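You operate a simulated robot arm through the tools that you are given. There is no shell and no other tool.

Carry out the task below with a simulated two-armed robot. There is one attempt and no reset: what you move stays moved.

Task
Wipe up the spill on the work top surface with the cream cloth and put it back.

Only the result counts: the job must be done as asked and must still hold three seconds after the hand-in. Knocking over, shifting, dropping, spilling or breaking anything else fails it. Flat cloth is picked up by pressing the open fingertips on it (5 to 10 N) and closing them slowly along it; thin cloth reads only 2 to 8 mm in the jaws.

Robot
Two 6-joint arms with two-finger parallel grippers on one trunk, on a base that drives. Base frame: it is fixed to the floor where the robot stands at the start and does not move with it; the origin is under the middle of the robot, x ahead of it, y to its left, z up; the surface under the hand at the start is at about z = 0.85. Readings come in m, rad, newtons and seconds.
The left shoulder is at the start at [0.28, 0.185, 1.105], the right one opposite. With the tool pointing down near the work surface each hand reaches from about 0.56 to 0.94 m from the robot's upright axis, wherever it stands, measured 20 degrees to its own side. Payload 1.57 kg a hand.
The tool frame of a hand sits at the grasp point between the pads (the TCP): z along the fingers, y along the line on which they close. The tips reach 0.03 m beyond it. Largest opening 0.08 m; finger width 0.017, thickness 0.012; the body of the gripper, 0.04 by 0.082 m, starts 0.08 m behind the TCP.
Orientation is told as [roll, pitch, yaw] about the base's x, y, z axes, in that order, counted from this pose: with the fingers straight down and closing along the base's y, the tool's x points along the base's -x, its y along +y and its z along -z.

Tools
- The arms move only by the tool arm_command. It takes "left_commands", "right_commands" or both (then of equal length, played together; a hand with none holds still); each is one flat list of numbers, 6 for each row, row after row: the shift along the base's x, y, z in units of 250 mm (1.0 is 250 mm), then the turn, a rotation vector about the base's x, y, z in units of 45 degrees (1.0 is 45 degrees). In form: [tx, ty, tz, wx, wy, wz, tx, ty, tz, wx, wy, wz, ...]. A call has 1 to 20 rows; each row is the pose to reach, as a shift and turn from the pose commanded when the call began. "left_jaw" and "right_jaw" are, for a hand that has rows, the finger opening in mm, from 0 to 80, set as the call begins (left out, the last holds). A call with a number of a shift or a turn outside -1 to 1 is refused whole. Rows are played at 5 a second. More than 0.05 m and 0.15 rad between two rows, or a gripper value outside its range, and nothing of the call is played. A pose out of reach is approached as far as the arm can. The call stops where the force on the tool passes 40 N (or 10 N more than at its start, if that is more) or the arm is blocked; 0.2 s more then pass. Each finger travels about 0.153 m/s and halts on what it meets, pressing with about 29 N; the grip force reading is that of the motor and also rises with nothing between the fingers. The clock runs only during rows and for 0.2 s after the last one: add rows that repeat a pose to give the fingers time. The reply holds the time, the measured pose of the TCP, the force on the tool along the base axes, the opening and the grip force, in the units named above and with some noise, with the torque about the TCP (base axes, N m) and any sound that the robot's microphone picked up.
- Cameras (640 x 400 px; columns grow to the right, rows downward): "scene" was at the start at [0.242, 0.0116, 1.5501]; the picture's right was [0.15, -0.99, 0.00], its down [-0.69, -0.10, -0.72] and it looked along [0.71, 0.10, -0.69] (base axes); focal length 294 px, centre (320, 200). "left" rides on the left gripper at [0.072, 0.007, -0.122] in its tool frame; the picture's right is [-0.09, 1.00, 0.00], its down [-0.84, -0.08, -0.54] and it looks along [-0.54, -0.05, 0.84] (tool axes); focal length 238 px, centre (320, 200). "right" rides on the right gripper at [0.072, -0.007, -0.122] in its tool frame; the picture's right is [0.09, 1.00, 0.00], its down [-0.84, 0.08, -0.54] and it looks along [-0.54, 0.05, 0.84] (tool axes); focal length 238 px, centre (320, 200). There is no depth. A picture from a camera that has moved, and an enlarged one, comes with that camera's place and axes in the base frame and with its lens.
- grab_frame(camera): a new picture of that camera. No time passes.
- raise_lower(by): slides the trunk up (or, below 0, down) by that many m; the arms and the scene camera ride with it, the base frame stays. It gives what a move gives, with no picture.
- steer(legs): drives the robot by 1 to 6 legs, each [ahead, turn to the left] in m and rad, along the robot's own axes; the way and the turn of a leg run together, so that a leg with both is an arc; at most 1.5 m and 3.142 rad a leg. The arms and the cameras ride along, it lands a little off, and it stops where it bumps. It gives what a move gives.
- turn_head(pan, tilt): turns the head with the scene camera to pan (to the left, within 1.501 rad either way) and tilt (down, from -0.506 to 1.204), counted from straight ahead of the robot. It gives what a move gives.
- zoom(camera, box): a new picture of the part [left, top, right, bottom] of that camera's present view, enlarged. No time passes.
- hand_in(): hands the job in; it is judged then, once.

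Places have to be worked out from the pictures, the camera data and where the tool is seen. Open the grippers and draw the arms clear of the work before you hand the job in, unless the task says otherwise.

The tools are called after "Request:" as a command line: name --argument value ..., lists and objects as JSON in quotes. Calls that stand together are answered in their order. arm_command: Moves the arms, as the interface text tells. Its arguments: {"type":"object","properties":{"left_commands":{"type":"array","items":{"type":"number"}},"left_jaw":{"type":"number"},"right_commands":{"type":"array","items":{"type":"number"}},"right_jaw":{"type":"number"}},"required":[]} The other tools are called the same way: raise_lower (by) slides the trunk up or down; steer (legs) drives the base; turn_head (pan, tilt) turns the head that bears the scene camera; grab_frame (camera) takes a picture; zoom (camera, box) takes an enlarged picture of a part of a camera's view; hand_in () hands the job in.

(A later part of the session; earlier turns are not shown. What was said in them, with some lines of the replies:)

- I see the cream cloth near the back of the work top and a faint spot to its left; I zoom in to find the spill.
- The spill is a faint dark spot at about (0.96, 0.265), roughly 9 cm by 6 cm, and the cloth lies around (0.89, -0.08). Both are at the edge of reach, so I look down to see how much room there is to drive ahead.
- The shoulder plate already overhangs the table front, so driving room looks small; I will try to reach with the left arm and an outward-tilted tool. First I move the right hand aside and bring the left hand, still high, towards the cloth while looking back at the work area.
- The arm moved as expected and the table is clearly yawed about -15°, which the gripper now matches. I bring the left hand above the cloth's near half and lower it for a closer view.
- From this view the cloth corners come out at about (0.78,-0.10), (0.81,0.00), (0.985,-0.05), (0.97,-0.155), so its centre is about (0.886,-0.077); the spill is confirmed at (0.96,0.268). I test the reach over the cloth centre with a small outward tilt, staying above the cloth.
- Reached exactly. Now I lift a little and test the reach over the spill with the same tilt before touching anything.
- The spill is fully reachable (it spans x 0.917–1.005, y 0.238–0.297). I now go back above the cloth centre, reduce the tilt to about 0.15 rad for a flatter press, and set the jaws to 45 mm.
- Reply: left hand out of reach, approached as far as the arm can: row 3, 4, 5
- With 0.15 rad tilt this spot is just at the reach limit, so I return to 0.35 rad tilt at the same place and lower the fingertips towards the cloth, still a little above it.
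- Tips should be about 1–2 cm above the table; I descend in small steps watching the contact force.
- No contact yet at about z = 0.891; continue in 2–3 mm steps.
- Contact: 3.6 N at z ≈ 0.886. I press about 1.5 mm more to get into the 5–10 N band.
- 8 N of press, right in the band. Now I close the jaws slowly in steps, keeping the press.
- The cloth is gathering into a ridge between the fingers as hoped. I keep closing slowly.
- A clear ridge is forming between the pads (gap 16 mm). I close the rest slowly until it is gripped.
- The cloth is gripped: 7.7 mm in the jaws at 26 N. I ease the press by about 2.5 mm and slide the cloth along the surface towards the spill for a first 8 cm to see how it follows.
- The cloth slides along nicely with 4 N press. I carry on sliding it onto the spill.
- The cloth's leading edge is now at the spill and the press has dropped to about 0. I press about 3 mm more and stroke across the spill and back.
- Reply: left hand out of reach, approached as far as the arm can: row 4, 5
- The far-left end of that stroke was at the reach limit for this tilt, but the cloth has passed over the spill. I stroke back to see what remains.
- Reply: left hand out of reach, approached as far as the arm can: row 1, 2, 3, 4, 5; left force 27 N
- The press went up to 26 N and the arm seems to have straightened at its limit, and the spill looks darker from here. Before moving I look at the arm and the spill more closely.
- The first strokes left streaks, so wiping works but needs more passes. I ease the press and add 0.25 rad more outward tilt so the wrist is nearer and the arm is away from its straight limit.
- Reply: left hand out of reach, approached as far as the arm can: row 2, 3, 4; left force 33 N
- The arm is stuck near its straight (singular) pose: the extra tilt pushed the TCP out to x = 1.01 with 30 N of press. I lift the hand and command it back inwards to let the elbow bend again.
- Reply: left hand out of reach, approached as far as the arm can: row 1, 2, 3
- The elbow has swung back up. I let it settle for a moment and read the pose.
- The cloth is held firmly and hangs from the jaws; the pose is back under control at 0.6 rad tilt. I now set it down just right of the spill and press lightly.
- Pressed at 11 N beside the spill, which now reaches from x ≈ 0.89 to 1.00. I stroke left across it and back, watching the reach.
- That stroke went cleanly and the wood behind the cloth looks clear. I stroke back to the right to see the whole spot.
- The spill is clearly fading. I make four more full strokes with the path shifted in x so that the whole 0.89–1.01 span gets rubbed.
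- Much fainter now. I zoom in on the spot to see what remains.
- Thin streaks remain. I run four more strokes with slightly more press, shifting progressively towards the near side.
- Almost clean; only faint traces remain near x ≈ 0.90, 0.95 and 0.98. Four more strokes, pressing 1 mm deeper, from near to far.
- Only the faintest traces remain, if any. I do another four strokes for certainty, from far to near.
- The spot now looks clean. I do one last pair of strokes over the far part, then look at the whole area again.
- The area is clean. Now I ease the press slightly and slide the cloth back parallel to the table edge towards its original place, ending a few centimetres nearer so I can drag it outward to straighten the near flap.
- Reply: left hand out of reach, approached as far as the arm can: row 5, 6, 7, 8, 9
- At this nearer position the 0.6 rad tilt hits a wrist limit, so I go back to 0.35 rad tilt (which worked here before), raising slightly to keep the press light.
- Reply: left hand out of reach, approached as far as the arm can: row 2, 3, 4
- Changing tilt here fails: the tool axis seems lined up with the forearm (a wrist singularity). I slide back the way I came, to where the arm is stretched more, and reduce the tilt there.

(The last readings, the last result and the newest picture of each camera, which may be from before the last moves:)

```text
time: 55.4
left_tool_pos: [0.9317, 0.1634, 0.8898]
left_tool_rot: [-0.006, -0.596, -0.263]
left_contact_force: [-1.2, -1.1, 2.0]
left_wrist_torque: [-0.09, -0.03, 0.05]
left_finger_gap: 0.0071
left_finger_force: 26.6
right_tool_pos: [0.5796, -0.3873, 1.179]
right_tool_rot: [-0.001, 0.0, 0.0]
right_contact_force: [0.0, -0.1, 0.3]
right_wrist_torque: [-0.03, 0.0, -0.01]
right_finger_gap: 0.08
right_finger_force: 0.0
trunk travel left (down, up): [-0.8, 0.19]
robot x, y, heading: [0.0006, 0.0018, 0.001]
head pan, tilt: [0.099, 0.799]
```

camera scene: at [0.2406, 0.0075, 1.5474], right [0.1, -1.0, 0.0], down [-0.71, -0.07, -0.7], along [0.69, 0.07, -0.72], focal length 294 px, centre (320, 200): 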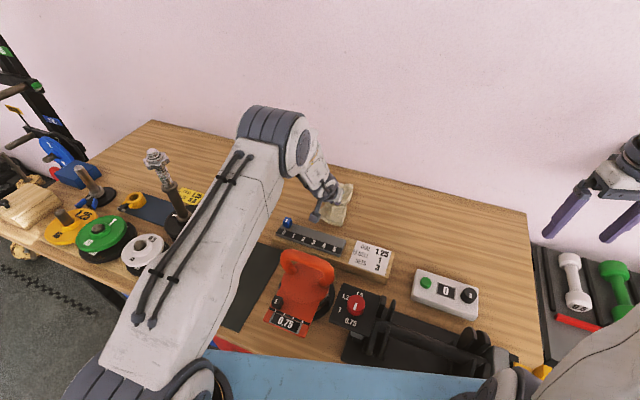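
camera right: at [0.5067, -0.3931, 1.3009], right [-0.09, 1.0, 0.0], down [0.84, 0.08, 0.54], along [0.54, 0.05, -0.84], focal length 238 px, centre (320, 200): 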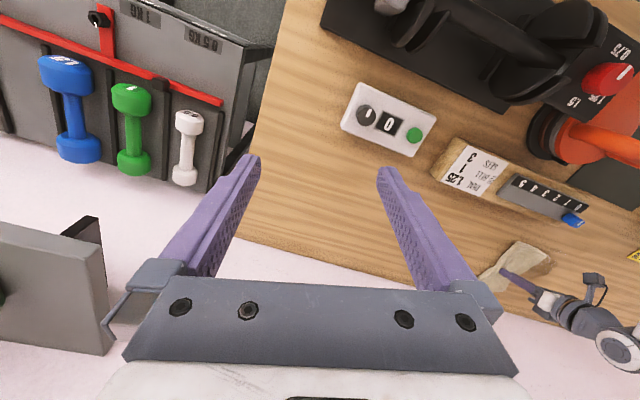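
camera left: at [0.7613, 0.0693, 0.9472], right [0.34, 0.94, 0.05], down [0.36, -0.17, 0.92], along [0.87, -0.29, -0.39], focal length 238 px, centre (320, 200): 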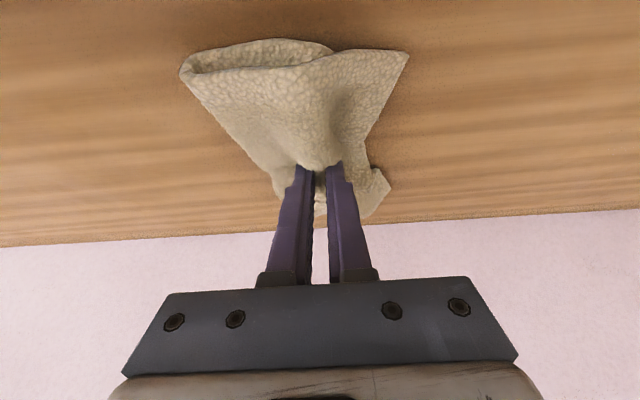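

That worked. Here at (0.93, 0.16) I reduce the tilt from 0.6 to 0.35 rad in small steps.

Request:
arm_command --left_commands '[0, 0, 0.004, 0.02, 0.0756, 0, 0, 0, 0.008, 0.0405, 0.151, 0, 0, 0, 0.01, 0.061, 0.227, 0, 0, 0, 0.01, 0.081, 0.3025, 0, 0, 0, 0.01, 0.081, 0.3025, 0]'

Request:
grab_frame --camera "scene"

Request:
grab_frame --camera "left"

```text
time: 56.6
left_tool_pos: [0.9299, 0.1622, 0.8927]
left_tool_rot: [-0.006, -0.35, -0.262]
left_contact_force: [0.4, -1.3, 1.2]
left_wrist_torque: [-0.05, -0.03, 0.07]
left_finger_gap: 0.0072
left_finger_force: 26.7
left hand out of reach, approached as far as the arm can: row 2
right_tool_pos: [0.5803, -0.3876, 1.1777]
right_tool_rot: [0.001, 0.0, 0.0]
right_contact_force: [0.0, 0.5, 0.5]
right_wrist_torque: [0.03, -0.02, 0.0]
right_finger_gap: 0.08
right_finger_force: 0.1
trunk travel left (down, up): [-0.8, 0.19]
robot x, y, heading: [-0.0008, 0.0021, 0.0]
head pan, tilt: [0.099, 0.799]
```

```text
taken
camera scene: at [0.2409, 0.0075, 1.5473], right [0.1, -1.0, 0.0], down [-0.71, -0.07, -0.7], along [0.69, 0.07, -0.72], focal length 294 px, centre (320, 200)
```

scene: 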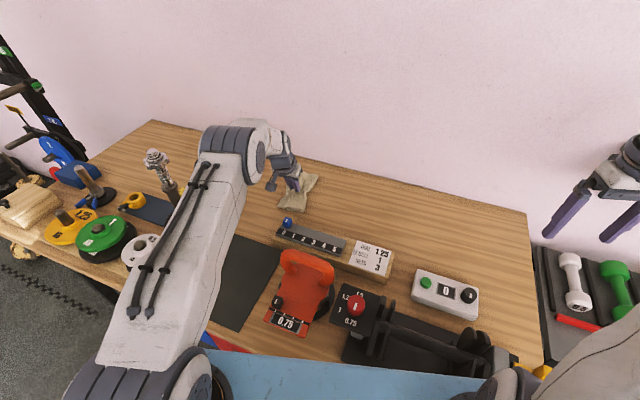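

```text
taken
camera left: at [0.8273, 0.1979, 0.9812], right [0.34, 0.94, 0.03], down [0.56, -0.23, 0.8], along [0.75, -0.26, -0.6], focal length 238 px, centre (320, 200)
```

left: 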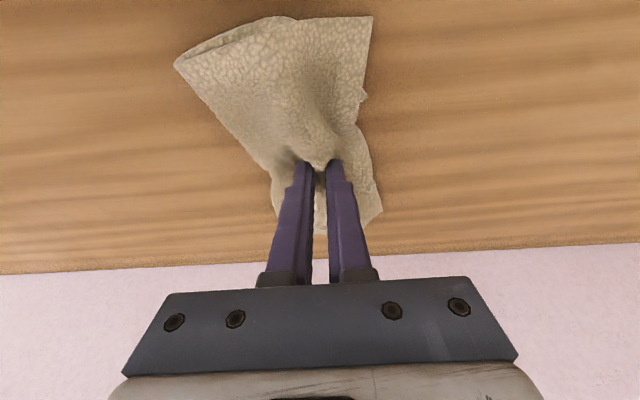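

Tilt is back to 0.35 rad. Now I slide the cloth back along the table direction to its original place, slightly short in x.

Request:
arm_command --left_commands '[-0.04, -0.13, -0.004, 0, 0, 0, -0.08, -0.28, -0.004, 0, 0, 0, -0.12, -0.43, -0.004, 0, 0, 0, -0.16, -0.58, -0.004, 0, 0, 0, -0.2, -0.72, -0.004, 0, 0, 0, -0.24, -0.85, -0.004, 0, 0, 0, -0.28, -0.92, -0.004, 0, 0, 0, -0.34, -0.92, -0.004, 0, 0, 0]'

Request:
grab_frame --camera "scene"

Request:
grab_frame --camera "left"

```text
time: 58.4
left_tool_pos: [0.8454, -0.0672, 0.8908]
left_tool_rot: [-0.006, -0.351, -0.261]
left_contact_force: [1.7, 0.4, 3.6]
left_wrist_torque: [0.0, -0.07, 0.06]
left_finger_gap: 0.007
left_finger_force: 26.7
right_tool_pos: [0.5791, -0.3879, 1.1776]
right_tool_rot: [0.0, -0.001, -0.001]
right_contact_force: [0.7, -0.2, -0.9]
right_wrist_torque: [0.01, -0.01, 0.0]
right_finger_gap: 0.0801
right_finger_force: 0.1
trunk travel left (down, up): [-0.8, 0.19]
robot x, y, heading: [0.0001, -0.0015, -0.001]
head pan, tilt: [0.099, 0.799]
```

```text
taken
camera scene: at [0.2409, 0.0075, 1.5473], right [0.1, -1.0, 0.0], down [-0.71, -0.07, -0.7], along [0.69, 0.07, -0.72], focal length 294 px, centre (320, 200)
```

scene: 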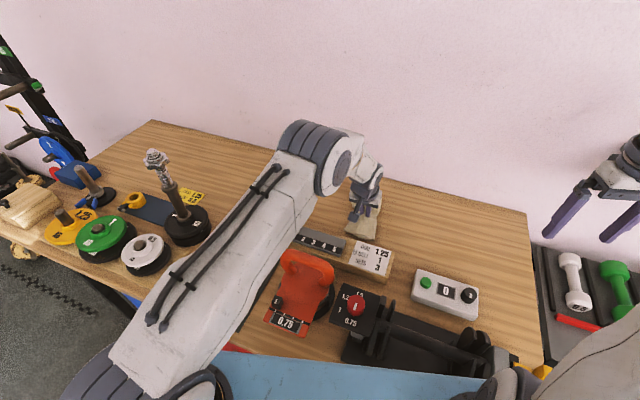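

```text
taken
camera left: at [0.7418, -0.0326, 0.9794], right [0.34, 0.94, 0.02], down [0.56, -0.23, 0.8], along [0.75, -0.26, -0.6], focal length 238 px, centre (320, 200)
```

left: 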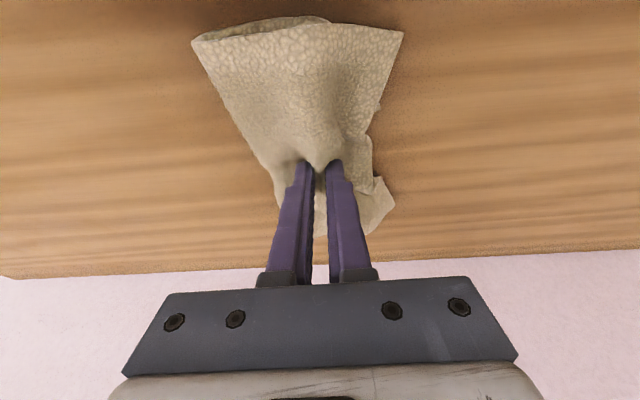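

The cloth is almost home; I drag it about 2.7 cm outward so it sits over its original footprint, straightening the near flap.

Request:
arm_command --left_commands '[0.03, -0.008, 0, 0, 0, 0, 0.06, -0.016, 0, 0, 0, 0, 0.09, -0.024, 0, 0, 0, 0, 0.11, -0.03, 0, 0, 0, 0, 0.11, -0.03, 0, 0, 0, 0]'

Request:
grab_frame --camera "left"

Request:
zoom --camera "scene" --box '[280, 150, 440, 250]'

```text
time: 59.6
left_tool_pos: [0.8725, -0.0749, 0.8922]
left_tool_rot: [-0.008, -0.35, -0.262]
left_contact_force: [-1.6, 0.6, 2.5]
left_wrist_torque: [-0.08, 0.03, 0.03]
left_finger_gap: 0.0072
left_finger_force: 26.2
right_tool_pos: [0.5791, -0.3872, 1.1787]
right_tool_rot: [0.0, -0.001, 0.0]
right_contact_force: [0.2, -0.1, 0.4]
right_wrist_torque: [0.01, -0.01, -0.01]
right_finger_gap: 0.0799
right_finger_force: 0.0
trunk travel left (down, up): [-0.8, 0.19]
robot x, y, heading: [-0.0042, 0.002, 0.002]
head pan, tilt: [0.099, 0.799]
```

```text
taken
camera left: at [0.7695, -0.039, 0.9798], right [0.34, 0.94, 0.03], down [0.56, -0.23, 0.8], along [0.75, -0.26, -0.6], focal length 238 px, centre (320, 200)
```

left: 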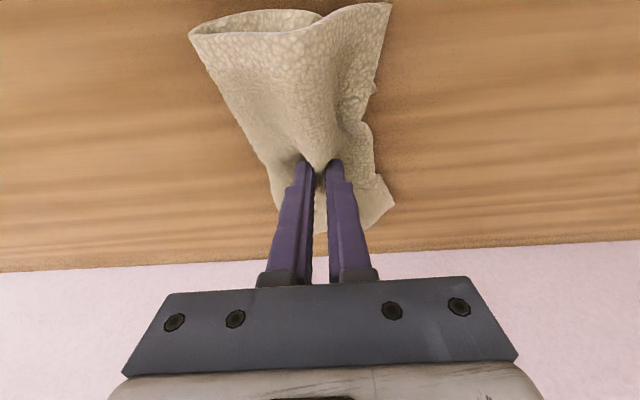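

```text
4.00 times, centred on (360, 200) of scene
camera zoom: at [0.2407, 0.0076, 1.5473], right [0.1, -1.0, 0.0], down [-0.71, -0.07, -0.7], along [0.69, 0.07, -0.72], focal length 1176 px, centre (160, 200)
```

zoom: 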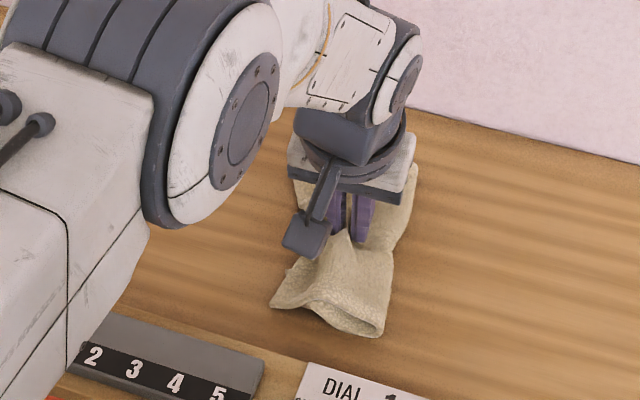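

The cloth lies nearly on its original outline. I open the jaws slowly with a light press, so the fingers spread the ridge back out.

Request:
arm_command --left_commands '[0, 0, -0.004, 0, 0, 0]' --left_jaw 14

Request:
arm_command --left_commands '[0, 0, -0.006, 0, 0, 0]' --left_jaw 22

Request:
arm_command --left_commands '[0, 0, 0, 0, 0, 0]' --left_jaw 30

Request:
grab_frame --camera "left"

```text
time: 60.0
left_tool_pos: [0.8734, -0.0746, 0.8914]
left_tool_rot: [-0.006, -0.354, -0.261]
left_contact_force: [-0.8, -0.3, 1.7]
left_wrist_torque: [-0.02, 0.0, -0.01]
left_finger_gap: 0.0107
left_finger_force: 2.7
right_tool_pos: [0.5798, -0.3875, 1.1788]
right_tool_rot: [0.0, -0.002, 0.0]
right_contact_force: [0.1, -0.8, 0.2]
right_wrist_torque: [0.01, 0.0, -0.02]
right_finger_gap: 0.0799
right_finger_force: 0.0
trunk travel left (down, up): [-0.8, 0.19]
robot x, y, heading: [-0.0007, -0.0008, 0.0]
head pan, tilt: [0.099, 0.799]
```

```text
time: 60.4
left_tool_pos: [0.8742, -0.0736, 0.8888]
left_tool_rot: [-0.007, -0.352, -0.263]
left_contact_force: [-0.2, 0.9, 3.6]
left_wrist_torque: [-0.03, 0.02, 0.01]
left_finger_gap: 0.0216
left_finger_force: 0.1
right_tool_pos: [0.5788, -0.3869, 1.1784]
right_tool_rot: [0.001, -0.001, 0.0]
right_contact_force: [0.1, 0.4, -0.1]
right_wrist_torque: [-0.02, -0.01, -0.01]
right_finger_gap: 0.08
right_finger_force: 0.2
trunk travel left (down, up): [-0.8, 0.19]
robot x, y, heading: [-0.0022, -0.0007, 0.001]
head pan, tilt: [0.099, 0.799]
```

```text
time: 60.8
left_tool_pos: [0.8736, -0.0738, 0.8891]
left_tool_rot: [-0.007, -0.352, -0.262]
left_contact_force: [0.4, 0.8, 2.6]
left_wrist_torque: [-0.02, -0.02, 0.03]
left_finger_gap: 0.0287
left_finger_force: 0.1
right_tool_pos: [0.5791, -0.3877, 1.1784]
right_tool_rot: [-0.001, 0.0, 0.001]
right_contact_force: [0.5, 0.1, 0.9]
right_wrist_torque: [0.02, 0.0, -0.03]
right_finger_gap: 0.0802
right_finger_force: 0.0
trunk travel left (down, up): [-0.8, 0.19]
robot x, y, heading: [0.0012, 0.0012, 0.002]
head pan, tilt: [0.099, 0.799]
```

```text
taken
camera left: at [0.7698, -0.0388, 0.9775], right [0.34, 0.94, 0.03], down [0.56, -0.23, 0.8], along [0.75, -0.26, -0.6], focal length 238 px, centre (320, 200)
```

left: 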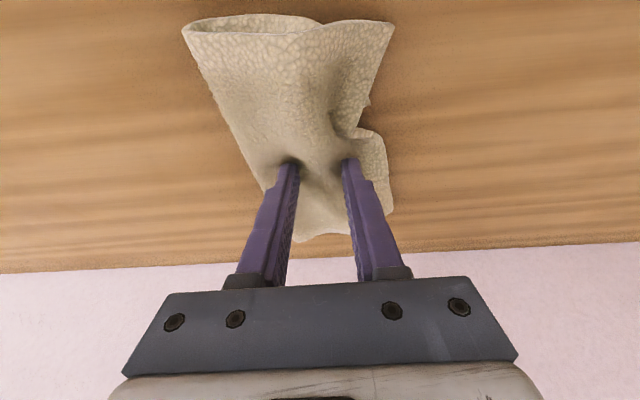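

The ridge opens out well; I continue to open with the light press.

Request:
arm_command --left_commands '[0, 0, -0.004, 0, 0, 0]' --left_jaw 37

Request:
arm_command --left_commands '[0, 0, -0.004, 0, 0, 0]' --left_jaw 44

Request:
arm_command --left_commands '[0, 0, 0, 0, 0, 0]' --left_jaw 52

Request:
grab_frame --camera "left"

```text
time: 61.2
left_tool_pos: [0.8738, -0.0749, 0.888]
left_tool_rot: [-0.006, -0.352, -0.262]
left_contact_force: [0.3, 1.5, 4.5]
left_wrist_torque: [-0.02, 0.0, -0.02]
left_finger_gap: 0.0349
left_finger_force: 0.1
right_tool_pos: [0.5791, -0.3878, 1.1794]
right_tool_rot: [0.002, 0.001, -0.001]
right_contact_force: [0.8, -1.2, -0.2]
right_wrist_torque: [-0.01, 0.0, -0.01]
right_finger_gap: 0.0801
right_finger_force: 0.0
trunk travel left (down, up): [-0.8, 0.19]
robot x, y, heading: [0.0017, -0.0023, -0.0]
head pan, tilt: [0.099, 0.799]
```

```text
time: 61.6
left_tool_pos: [0.874, -0.0742, 0.8876]
left_tool_rot: [-0.008, -0.352, -0.261]
left_contact_force: [1.1, 2.4, 7.0]
left_wrist_torque: [-0.09, 0.02, 0.03]
left_finger_gap: 0.0412
left_finger_force: 0.0
right_tool_pos: [0.5788, -0.3872, 1.1787]
right_tool_rot: [-0.001, 0.0, 0.0]
right_contact_force: [-0.5, 0.2, 0.6]
right_wrist_torque: [0.0, -0.01, 0.0]
right_finger_gap: 0.0799
right_finger_force: 0.0
trunk travel left (down, up): [-0.8, 0.19]
robot x, y, heading: [0.0014, 0.0002, 0.002]
head pan, tilt: [0.099, 0.799]
```

```text
time: 62.0
left_tool_pos: [0.8736, -0.0748, 0.8875]
left_tool_rot: [-0.007, -0.352, -0.261]
left_contact_force: [0.7, 2.9, 8.0]
left_wrist_torque: [-0.1, -0.02, 0.05]
left_finger_gap: 0.0487
left_finger_force: 0.1
right_tool_pos: [0.5797, -0.3876, 1.1783]
right_tool_rot: [0.0, -0.001, -0.001]
right_contact_force: [0.5, -0.8, 0.7]
right_wrist_torque: [0.01, -0.01, -0.04]
right_finger_gap: 0.0801
right_finger_force: 0.1
trunk travel left (down, up): [-0.8, 0.19]
robot x, y, heading: [-0.0023, -0.0014, 0.002]
head pan, tilt: [0.099, 0.799]
```

```text
taken
camera left: at [0.7697, -0.0387, 0.9759], right [0.34, 0.94, 0.03], down [0.56, -0.23, 0.8], along [0.76, -0.26, -0.6], focal length 238 px, centre (320, 200)
```

left: 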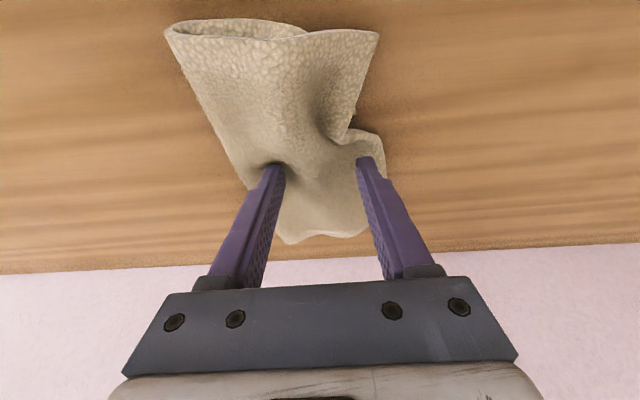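

The cloth has been spread. I lift the fingers off slowly and look at how it lies.

Request:
arm_command --left_commands '[0, 0, 0.03, 0, 0, 0, 0, 0, 0.1, 0, 0, 0, 0, 0, 0.2, 0, 0, 0, 0, 0, 0.34, 0, 0, 0, 0, 0, 0.5, 0, 0, 0]'

Request:
grab_frame --camera "left"

Request:
zoom --camera "scene" --box '[280, 150, 440, 250]'

```text
time: 63.2
left_tool_pos: [0.8724, -0.076, 1.0127]
left_tool_rot: [-0.008, -0.352, -0.262]
left_contact_force: [1.1, 0.1, -0.8]
left_wrist_torque: [-0.01, -0.01, 0.01]
left_finger_gap: 0.0521
left_finger_force: 0.1
right_tool_pos: [0.5798, -0.387, 1.1777]
right_tool_rot: [-0.001, -0.001, 0.001]
right_contact_force: [0.1, -0.3, -0.2]
right_wrist_torque: [-0.01, -0.02, -0.01]
right_finger_gap: 0.08
right_finger_force: 0.0
trunk travel left (down, up): [-0.8, 0.19]
robot x, y, heading: [0.0024, -0.0034, 0.002]
head pan, tilt: [0.099, 0.799]
```

```text
taken
camera left: at [0.7695, -0.0399, 1.1009], right [0.34, 0.94, 0.02], down [0.56, -0.23, 0.8], along [0.75, -0.26, -0.6], focal length 238 px, centre (320, 200)
```

left: 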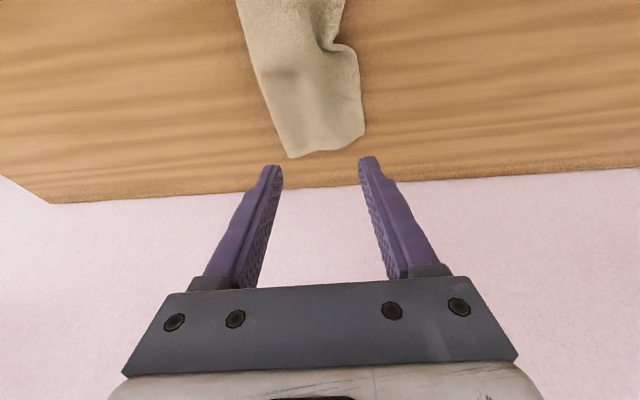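

```text
4.00 times, centred on (360, 200) of scene
camera zoom: at [0.241, 0.0076, 1.5472], right [0.1, -1.0, 0.0], down [-0.71, -0.07, -0.7], along [0.69, 0.07, -0.72], focal length 1176 px, centre (160, 200)
```

zoom: 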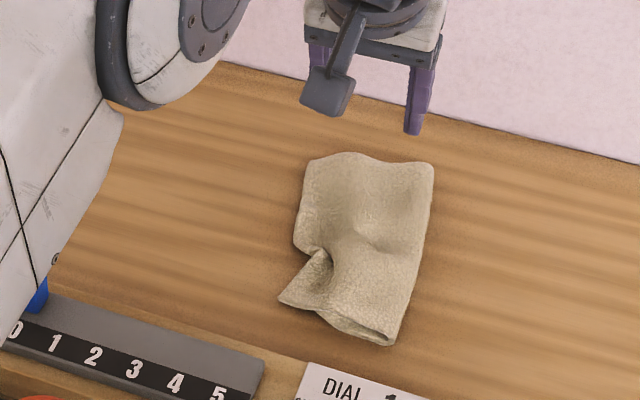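

The cloth lies almost exactly on its original outline with only a small crease. I raise the hand and swing it over the wiped area to inspect it.

Request:
arm_command --left_commands '[-0.04, 0.02, 0.14, 0.02, 0.0756, 0, -0.08, 0.1, 0.28, 0.0405, 0.151, 0, -0.12, 0.26, 0.36, 0.061, 0.227, 0, -0.16, 0.42, 0.36, 0.081, 0.3025, 0, -0.2, 0.58, 0.36, 0.1, 0.37, 0, -0.24, 0.74, 0.36, 0.116, 0.431, 0, -0.26, 0.88, 0.36, 0.116, 0.431, 0, -0.26, 1.0, 0.36, 0.116, 0.431, 0, -0.26, 1.0, 0.36, 0.116, 0.431, 0]'

Request:
grab_frame --camera "left"

Request:
grab_frame --camera "scene"

```text
time: 65.2
left_tool_pos: [0.8063, 0.1761, 1.1016]
left_tool_rot: [-0.006, -0.002, -0.262]
left_contact_force: [0.6, 0.4, -0.5]
left_wrist_torque: [0.02, 0.06, -0.01]
left_finger_gap: 0.052
left_finger_force: 0.1
right_tool_pos: [0.5799, -0.3873, 1.1775]
right_tool_rot: [-0.001, 0.0, 0.0]
right_contact_force: [-0.4, -0.1, -0.7]
right_wrist_torque: [0.01, -0.02, -0.01]
right_finger_gap: 0.0801
right_finger_force: 0.0
trunk travel left (down, up): [-0.8, 0.19]
robot x, y, heading: [-0.0038, 0.0005, -0.002]
head pan, tilt: [0.099, 0.799]
```

```text
taken
camera left: at [0.7401, 0.2012, 1.2218], right [0.35, 0.94, -0.01], down [0.79, -0.29, 0.54], along [0.51, -0.19, -0.84], focal length 238 px, centre (320, 200)
```

left: 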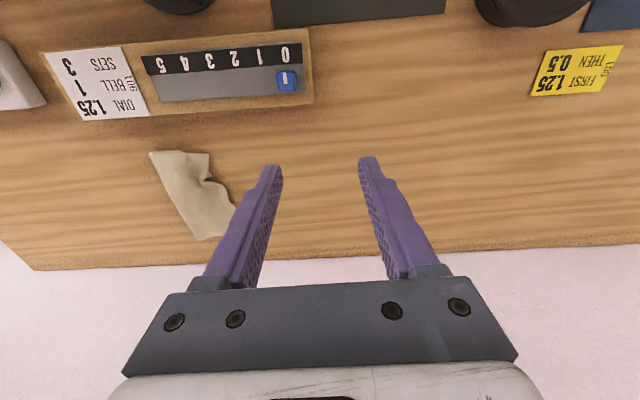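

```text
taken
camera scene: at [0.2409, 0.0078, 1.5473], right [0.1, -1.0, 0.0], down [-0.71, -0.07, -0.7], along [0.69, 0.07, -0.72], focal length 294 px, centre (320, 200)
```

scene: 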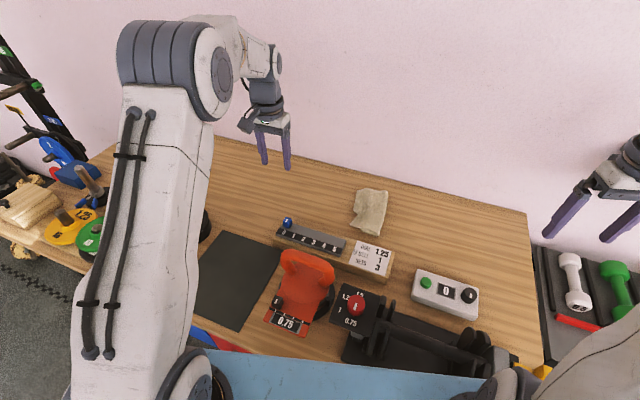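

The cloth's corners match the original within about 2 cm. I zoom in on the wiped area from both cameras for leftovers.

Request:
zoom --camera "left" --box '[260, 90, 500, 240]'

Request:
zoom --camera "scene" --box '[200, 130, 360, 230]'

```text
2.67 times, centred on (380, 165) of left
camera zoom: at [0.7401, 0.2012, 1.2218], right [0.35, 0.94, -0.01], down [0.79, -0.29, 0.54], along [0.51, -0.19, -0.84], focal length 636 px, centre (160, 293)
```

zoom: 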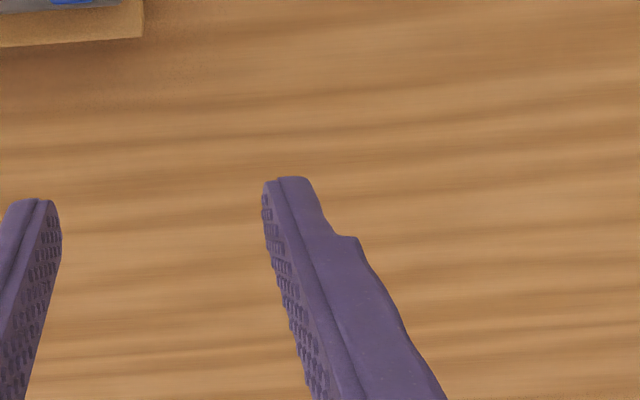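

```text
4.00 times, centred on (280, 180) of scene
camera zoom: at [0.2409, 0.0078, 1.5473], right [0.1, -1.0, 0.0], down [-0.71, -0.07, -0.7], along [0.69, 0.07, -0.72], focal length 1176 px, centre (480, 280)
```

zoom: 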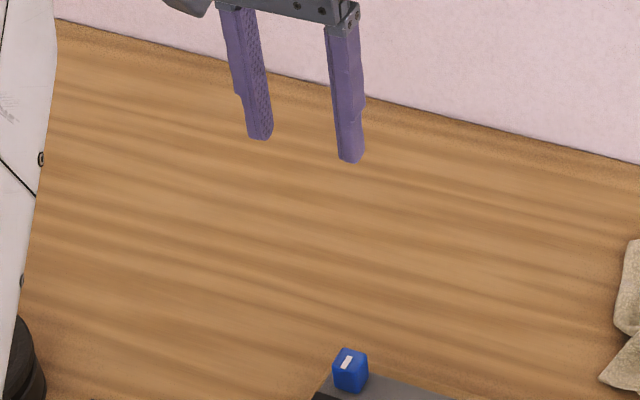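

No trace of the spill is visible. I open the gripper fully and retreat the left hand to near its starting pose for a last look at the whole scene.

Request:
arm_command --left_commands '[-0.05, 0, 0.14, 0, 0, 0.0, -0.16, 0.08, 0.24, 0, 0, 0.06, -0.31, 0.16, 0.31, 0, 0, 0.12, -0.46, 0.24, 0.31, 0, 0, 0.18, -0.61, 0.32, 0.31, 0, 0, 0.24, -0.76, 0.4, 0.31, 0, 0, 0.3, -0.9, 0.48, 0.31, 0, 0, 0.333, -1.0, 0.54, 0.31, 0, 0, 0.333, -1.0, 0.54, 0.31, 0, 0, 0.333]' --left_jaw 80

Request:
grab_frame --camera "left"

Request:
grab_frame --camera "scene"

Request:
zoom --camera "left" --box '[220, 180, 420, 305]'

Request:
zoom --camera "scene" --box '[200, 130, 440, 280]'

```text
time: 67.2
left_tool_pos: [0.5579, 0.3115, 1.1789]
left_tool_rot: [-0.006, -0.002, 0.0]
left_contact_force: [-0.8, -0.5, 0.1]
left_wrist_torque: [-0.03, -0.02, -0.01]
left_finger_gap: 0.0799
left_finger_force: 0.1
right_tool_pos: [0.5794, -0.3872, 1.1787]
right_tool_rot: [0.0, 0.0, 0.0]
right_contact_force: [-0.3, 0.2, -0.6]
right_wrist_torque: [0.0, -0.02, 0.04]
right_finger_gap: 0.08
right_finger_force: 0.1
trunk travel left (down, up): [-0.8, 0.19]
robot x, y, heading: [-0.0022, 0.001, 0.0]
head pan, tilt: [0.099, 0.799]
```

```text
taken
camera left: at [0.4856, 0.318, 1.3001], right [0.09, 1.0, -0.01], down [0.84, -0.07, 0.54], along [0.54, -0.06, -0.84], focal length 238 px, centre (320, 200)
```

left: 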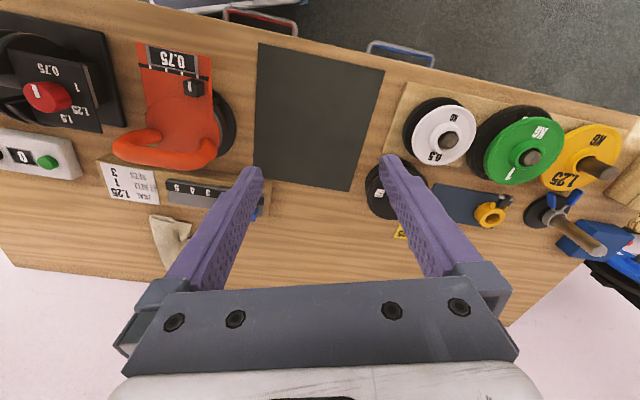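

```text
taken
camera scene: at [0.2407, 0.0077, 1.5473], right [0.1, -1.0, 0.0], down [-0.71, -0.07, -0.7], along [0.69, 0.07, -0.72], focal length 294 px, centre (320, 200)
```

scene: 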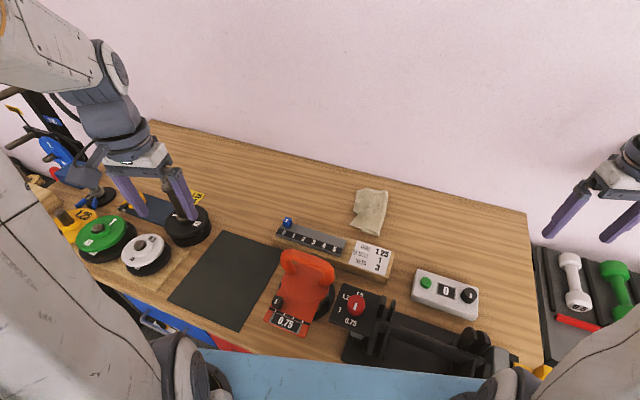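

```text
3.20 times, centred on (320, 242) of left
camera zoom: at [0.4856, 0.318, 1.3001], right [0.09, 1.0, -0.01], down [0.84, -0.07, 0.54], along [0.54, -0.06, -0.84], focal length 763 px, centre (320, 64)
```

zoom: 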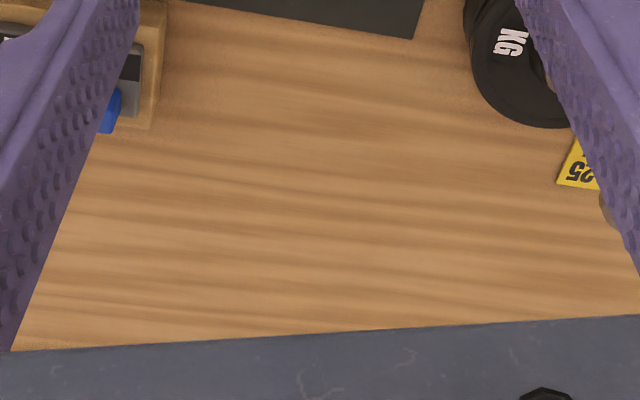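

```text
2.67 times, centred on (320, 205) of scene
camera zoom: at [0.2407, 0.0077, 1.5473], right [0.1, -1.0, 0.0], down [-0.71, -0.07, -0.7], along [0.69, 0.07, -0.72], focal length 784 px, centre (320, 187)
```

zoom: 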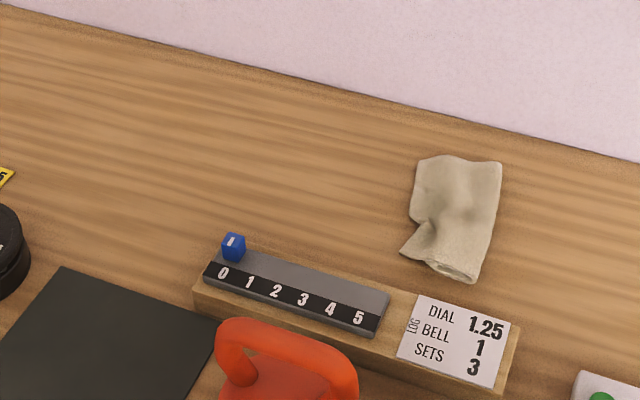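

The work top is clean where the spill was, the cloth is back on its original spot, nothing else has moved, and both hands are open and clear. I hand the job in.

Request:
hand_in

```text
The job is handed in.
```

I wiped up the spill with the cream cloth and put the cloth back, then handed the job in. I haven't been told the verdict.

- **Spill:** it took about 16 strokes. In the final pictures from the scene and left-hand cameras, no trace of it is left on the wood.
- **Cloth:** it lies flat on its original place, with the three corners I could check within about 2 cm of where they started. It has a small crease on its left side.
- **Everything else:** nothing else on the work top looks moved in the final pictures. Both grippers are open and held well above the work.

For a moment the left arm stretched to its limit, pressing the cloth onto the bare table at up to about 30 N. I lifted it clear, and it did not touch anything else.
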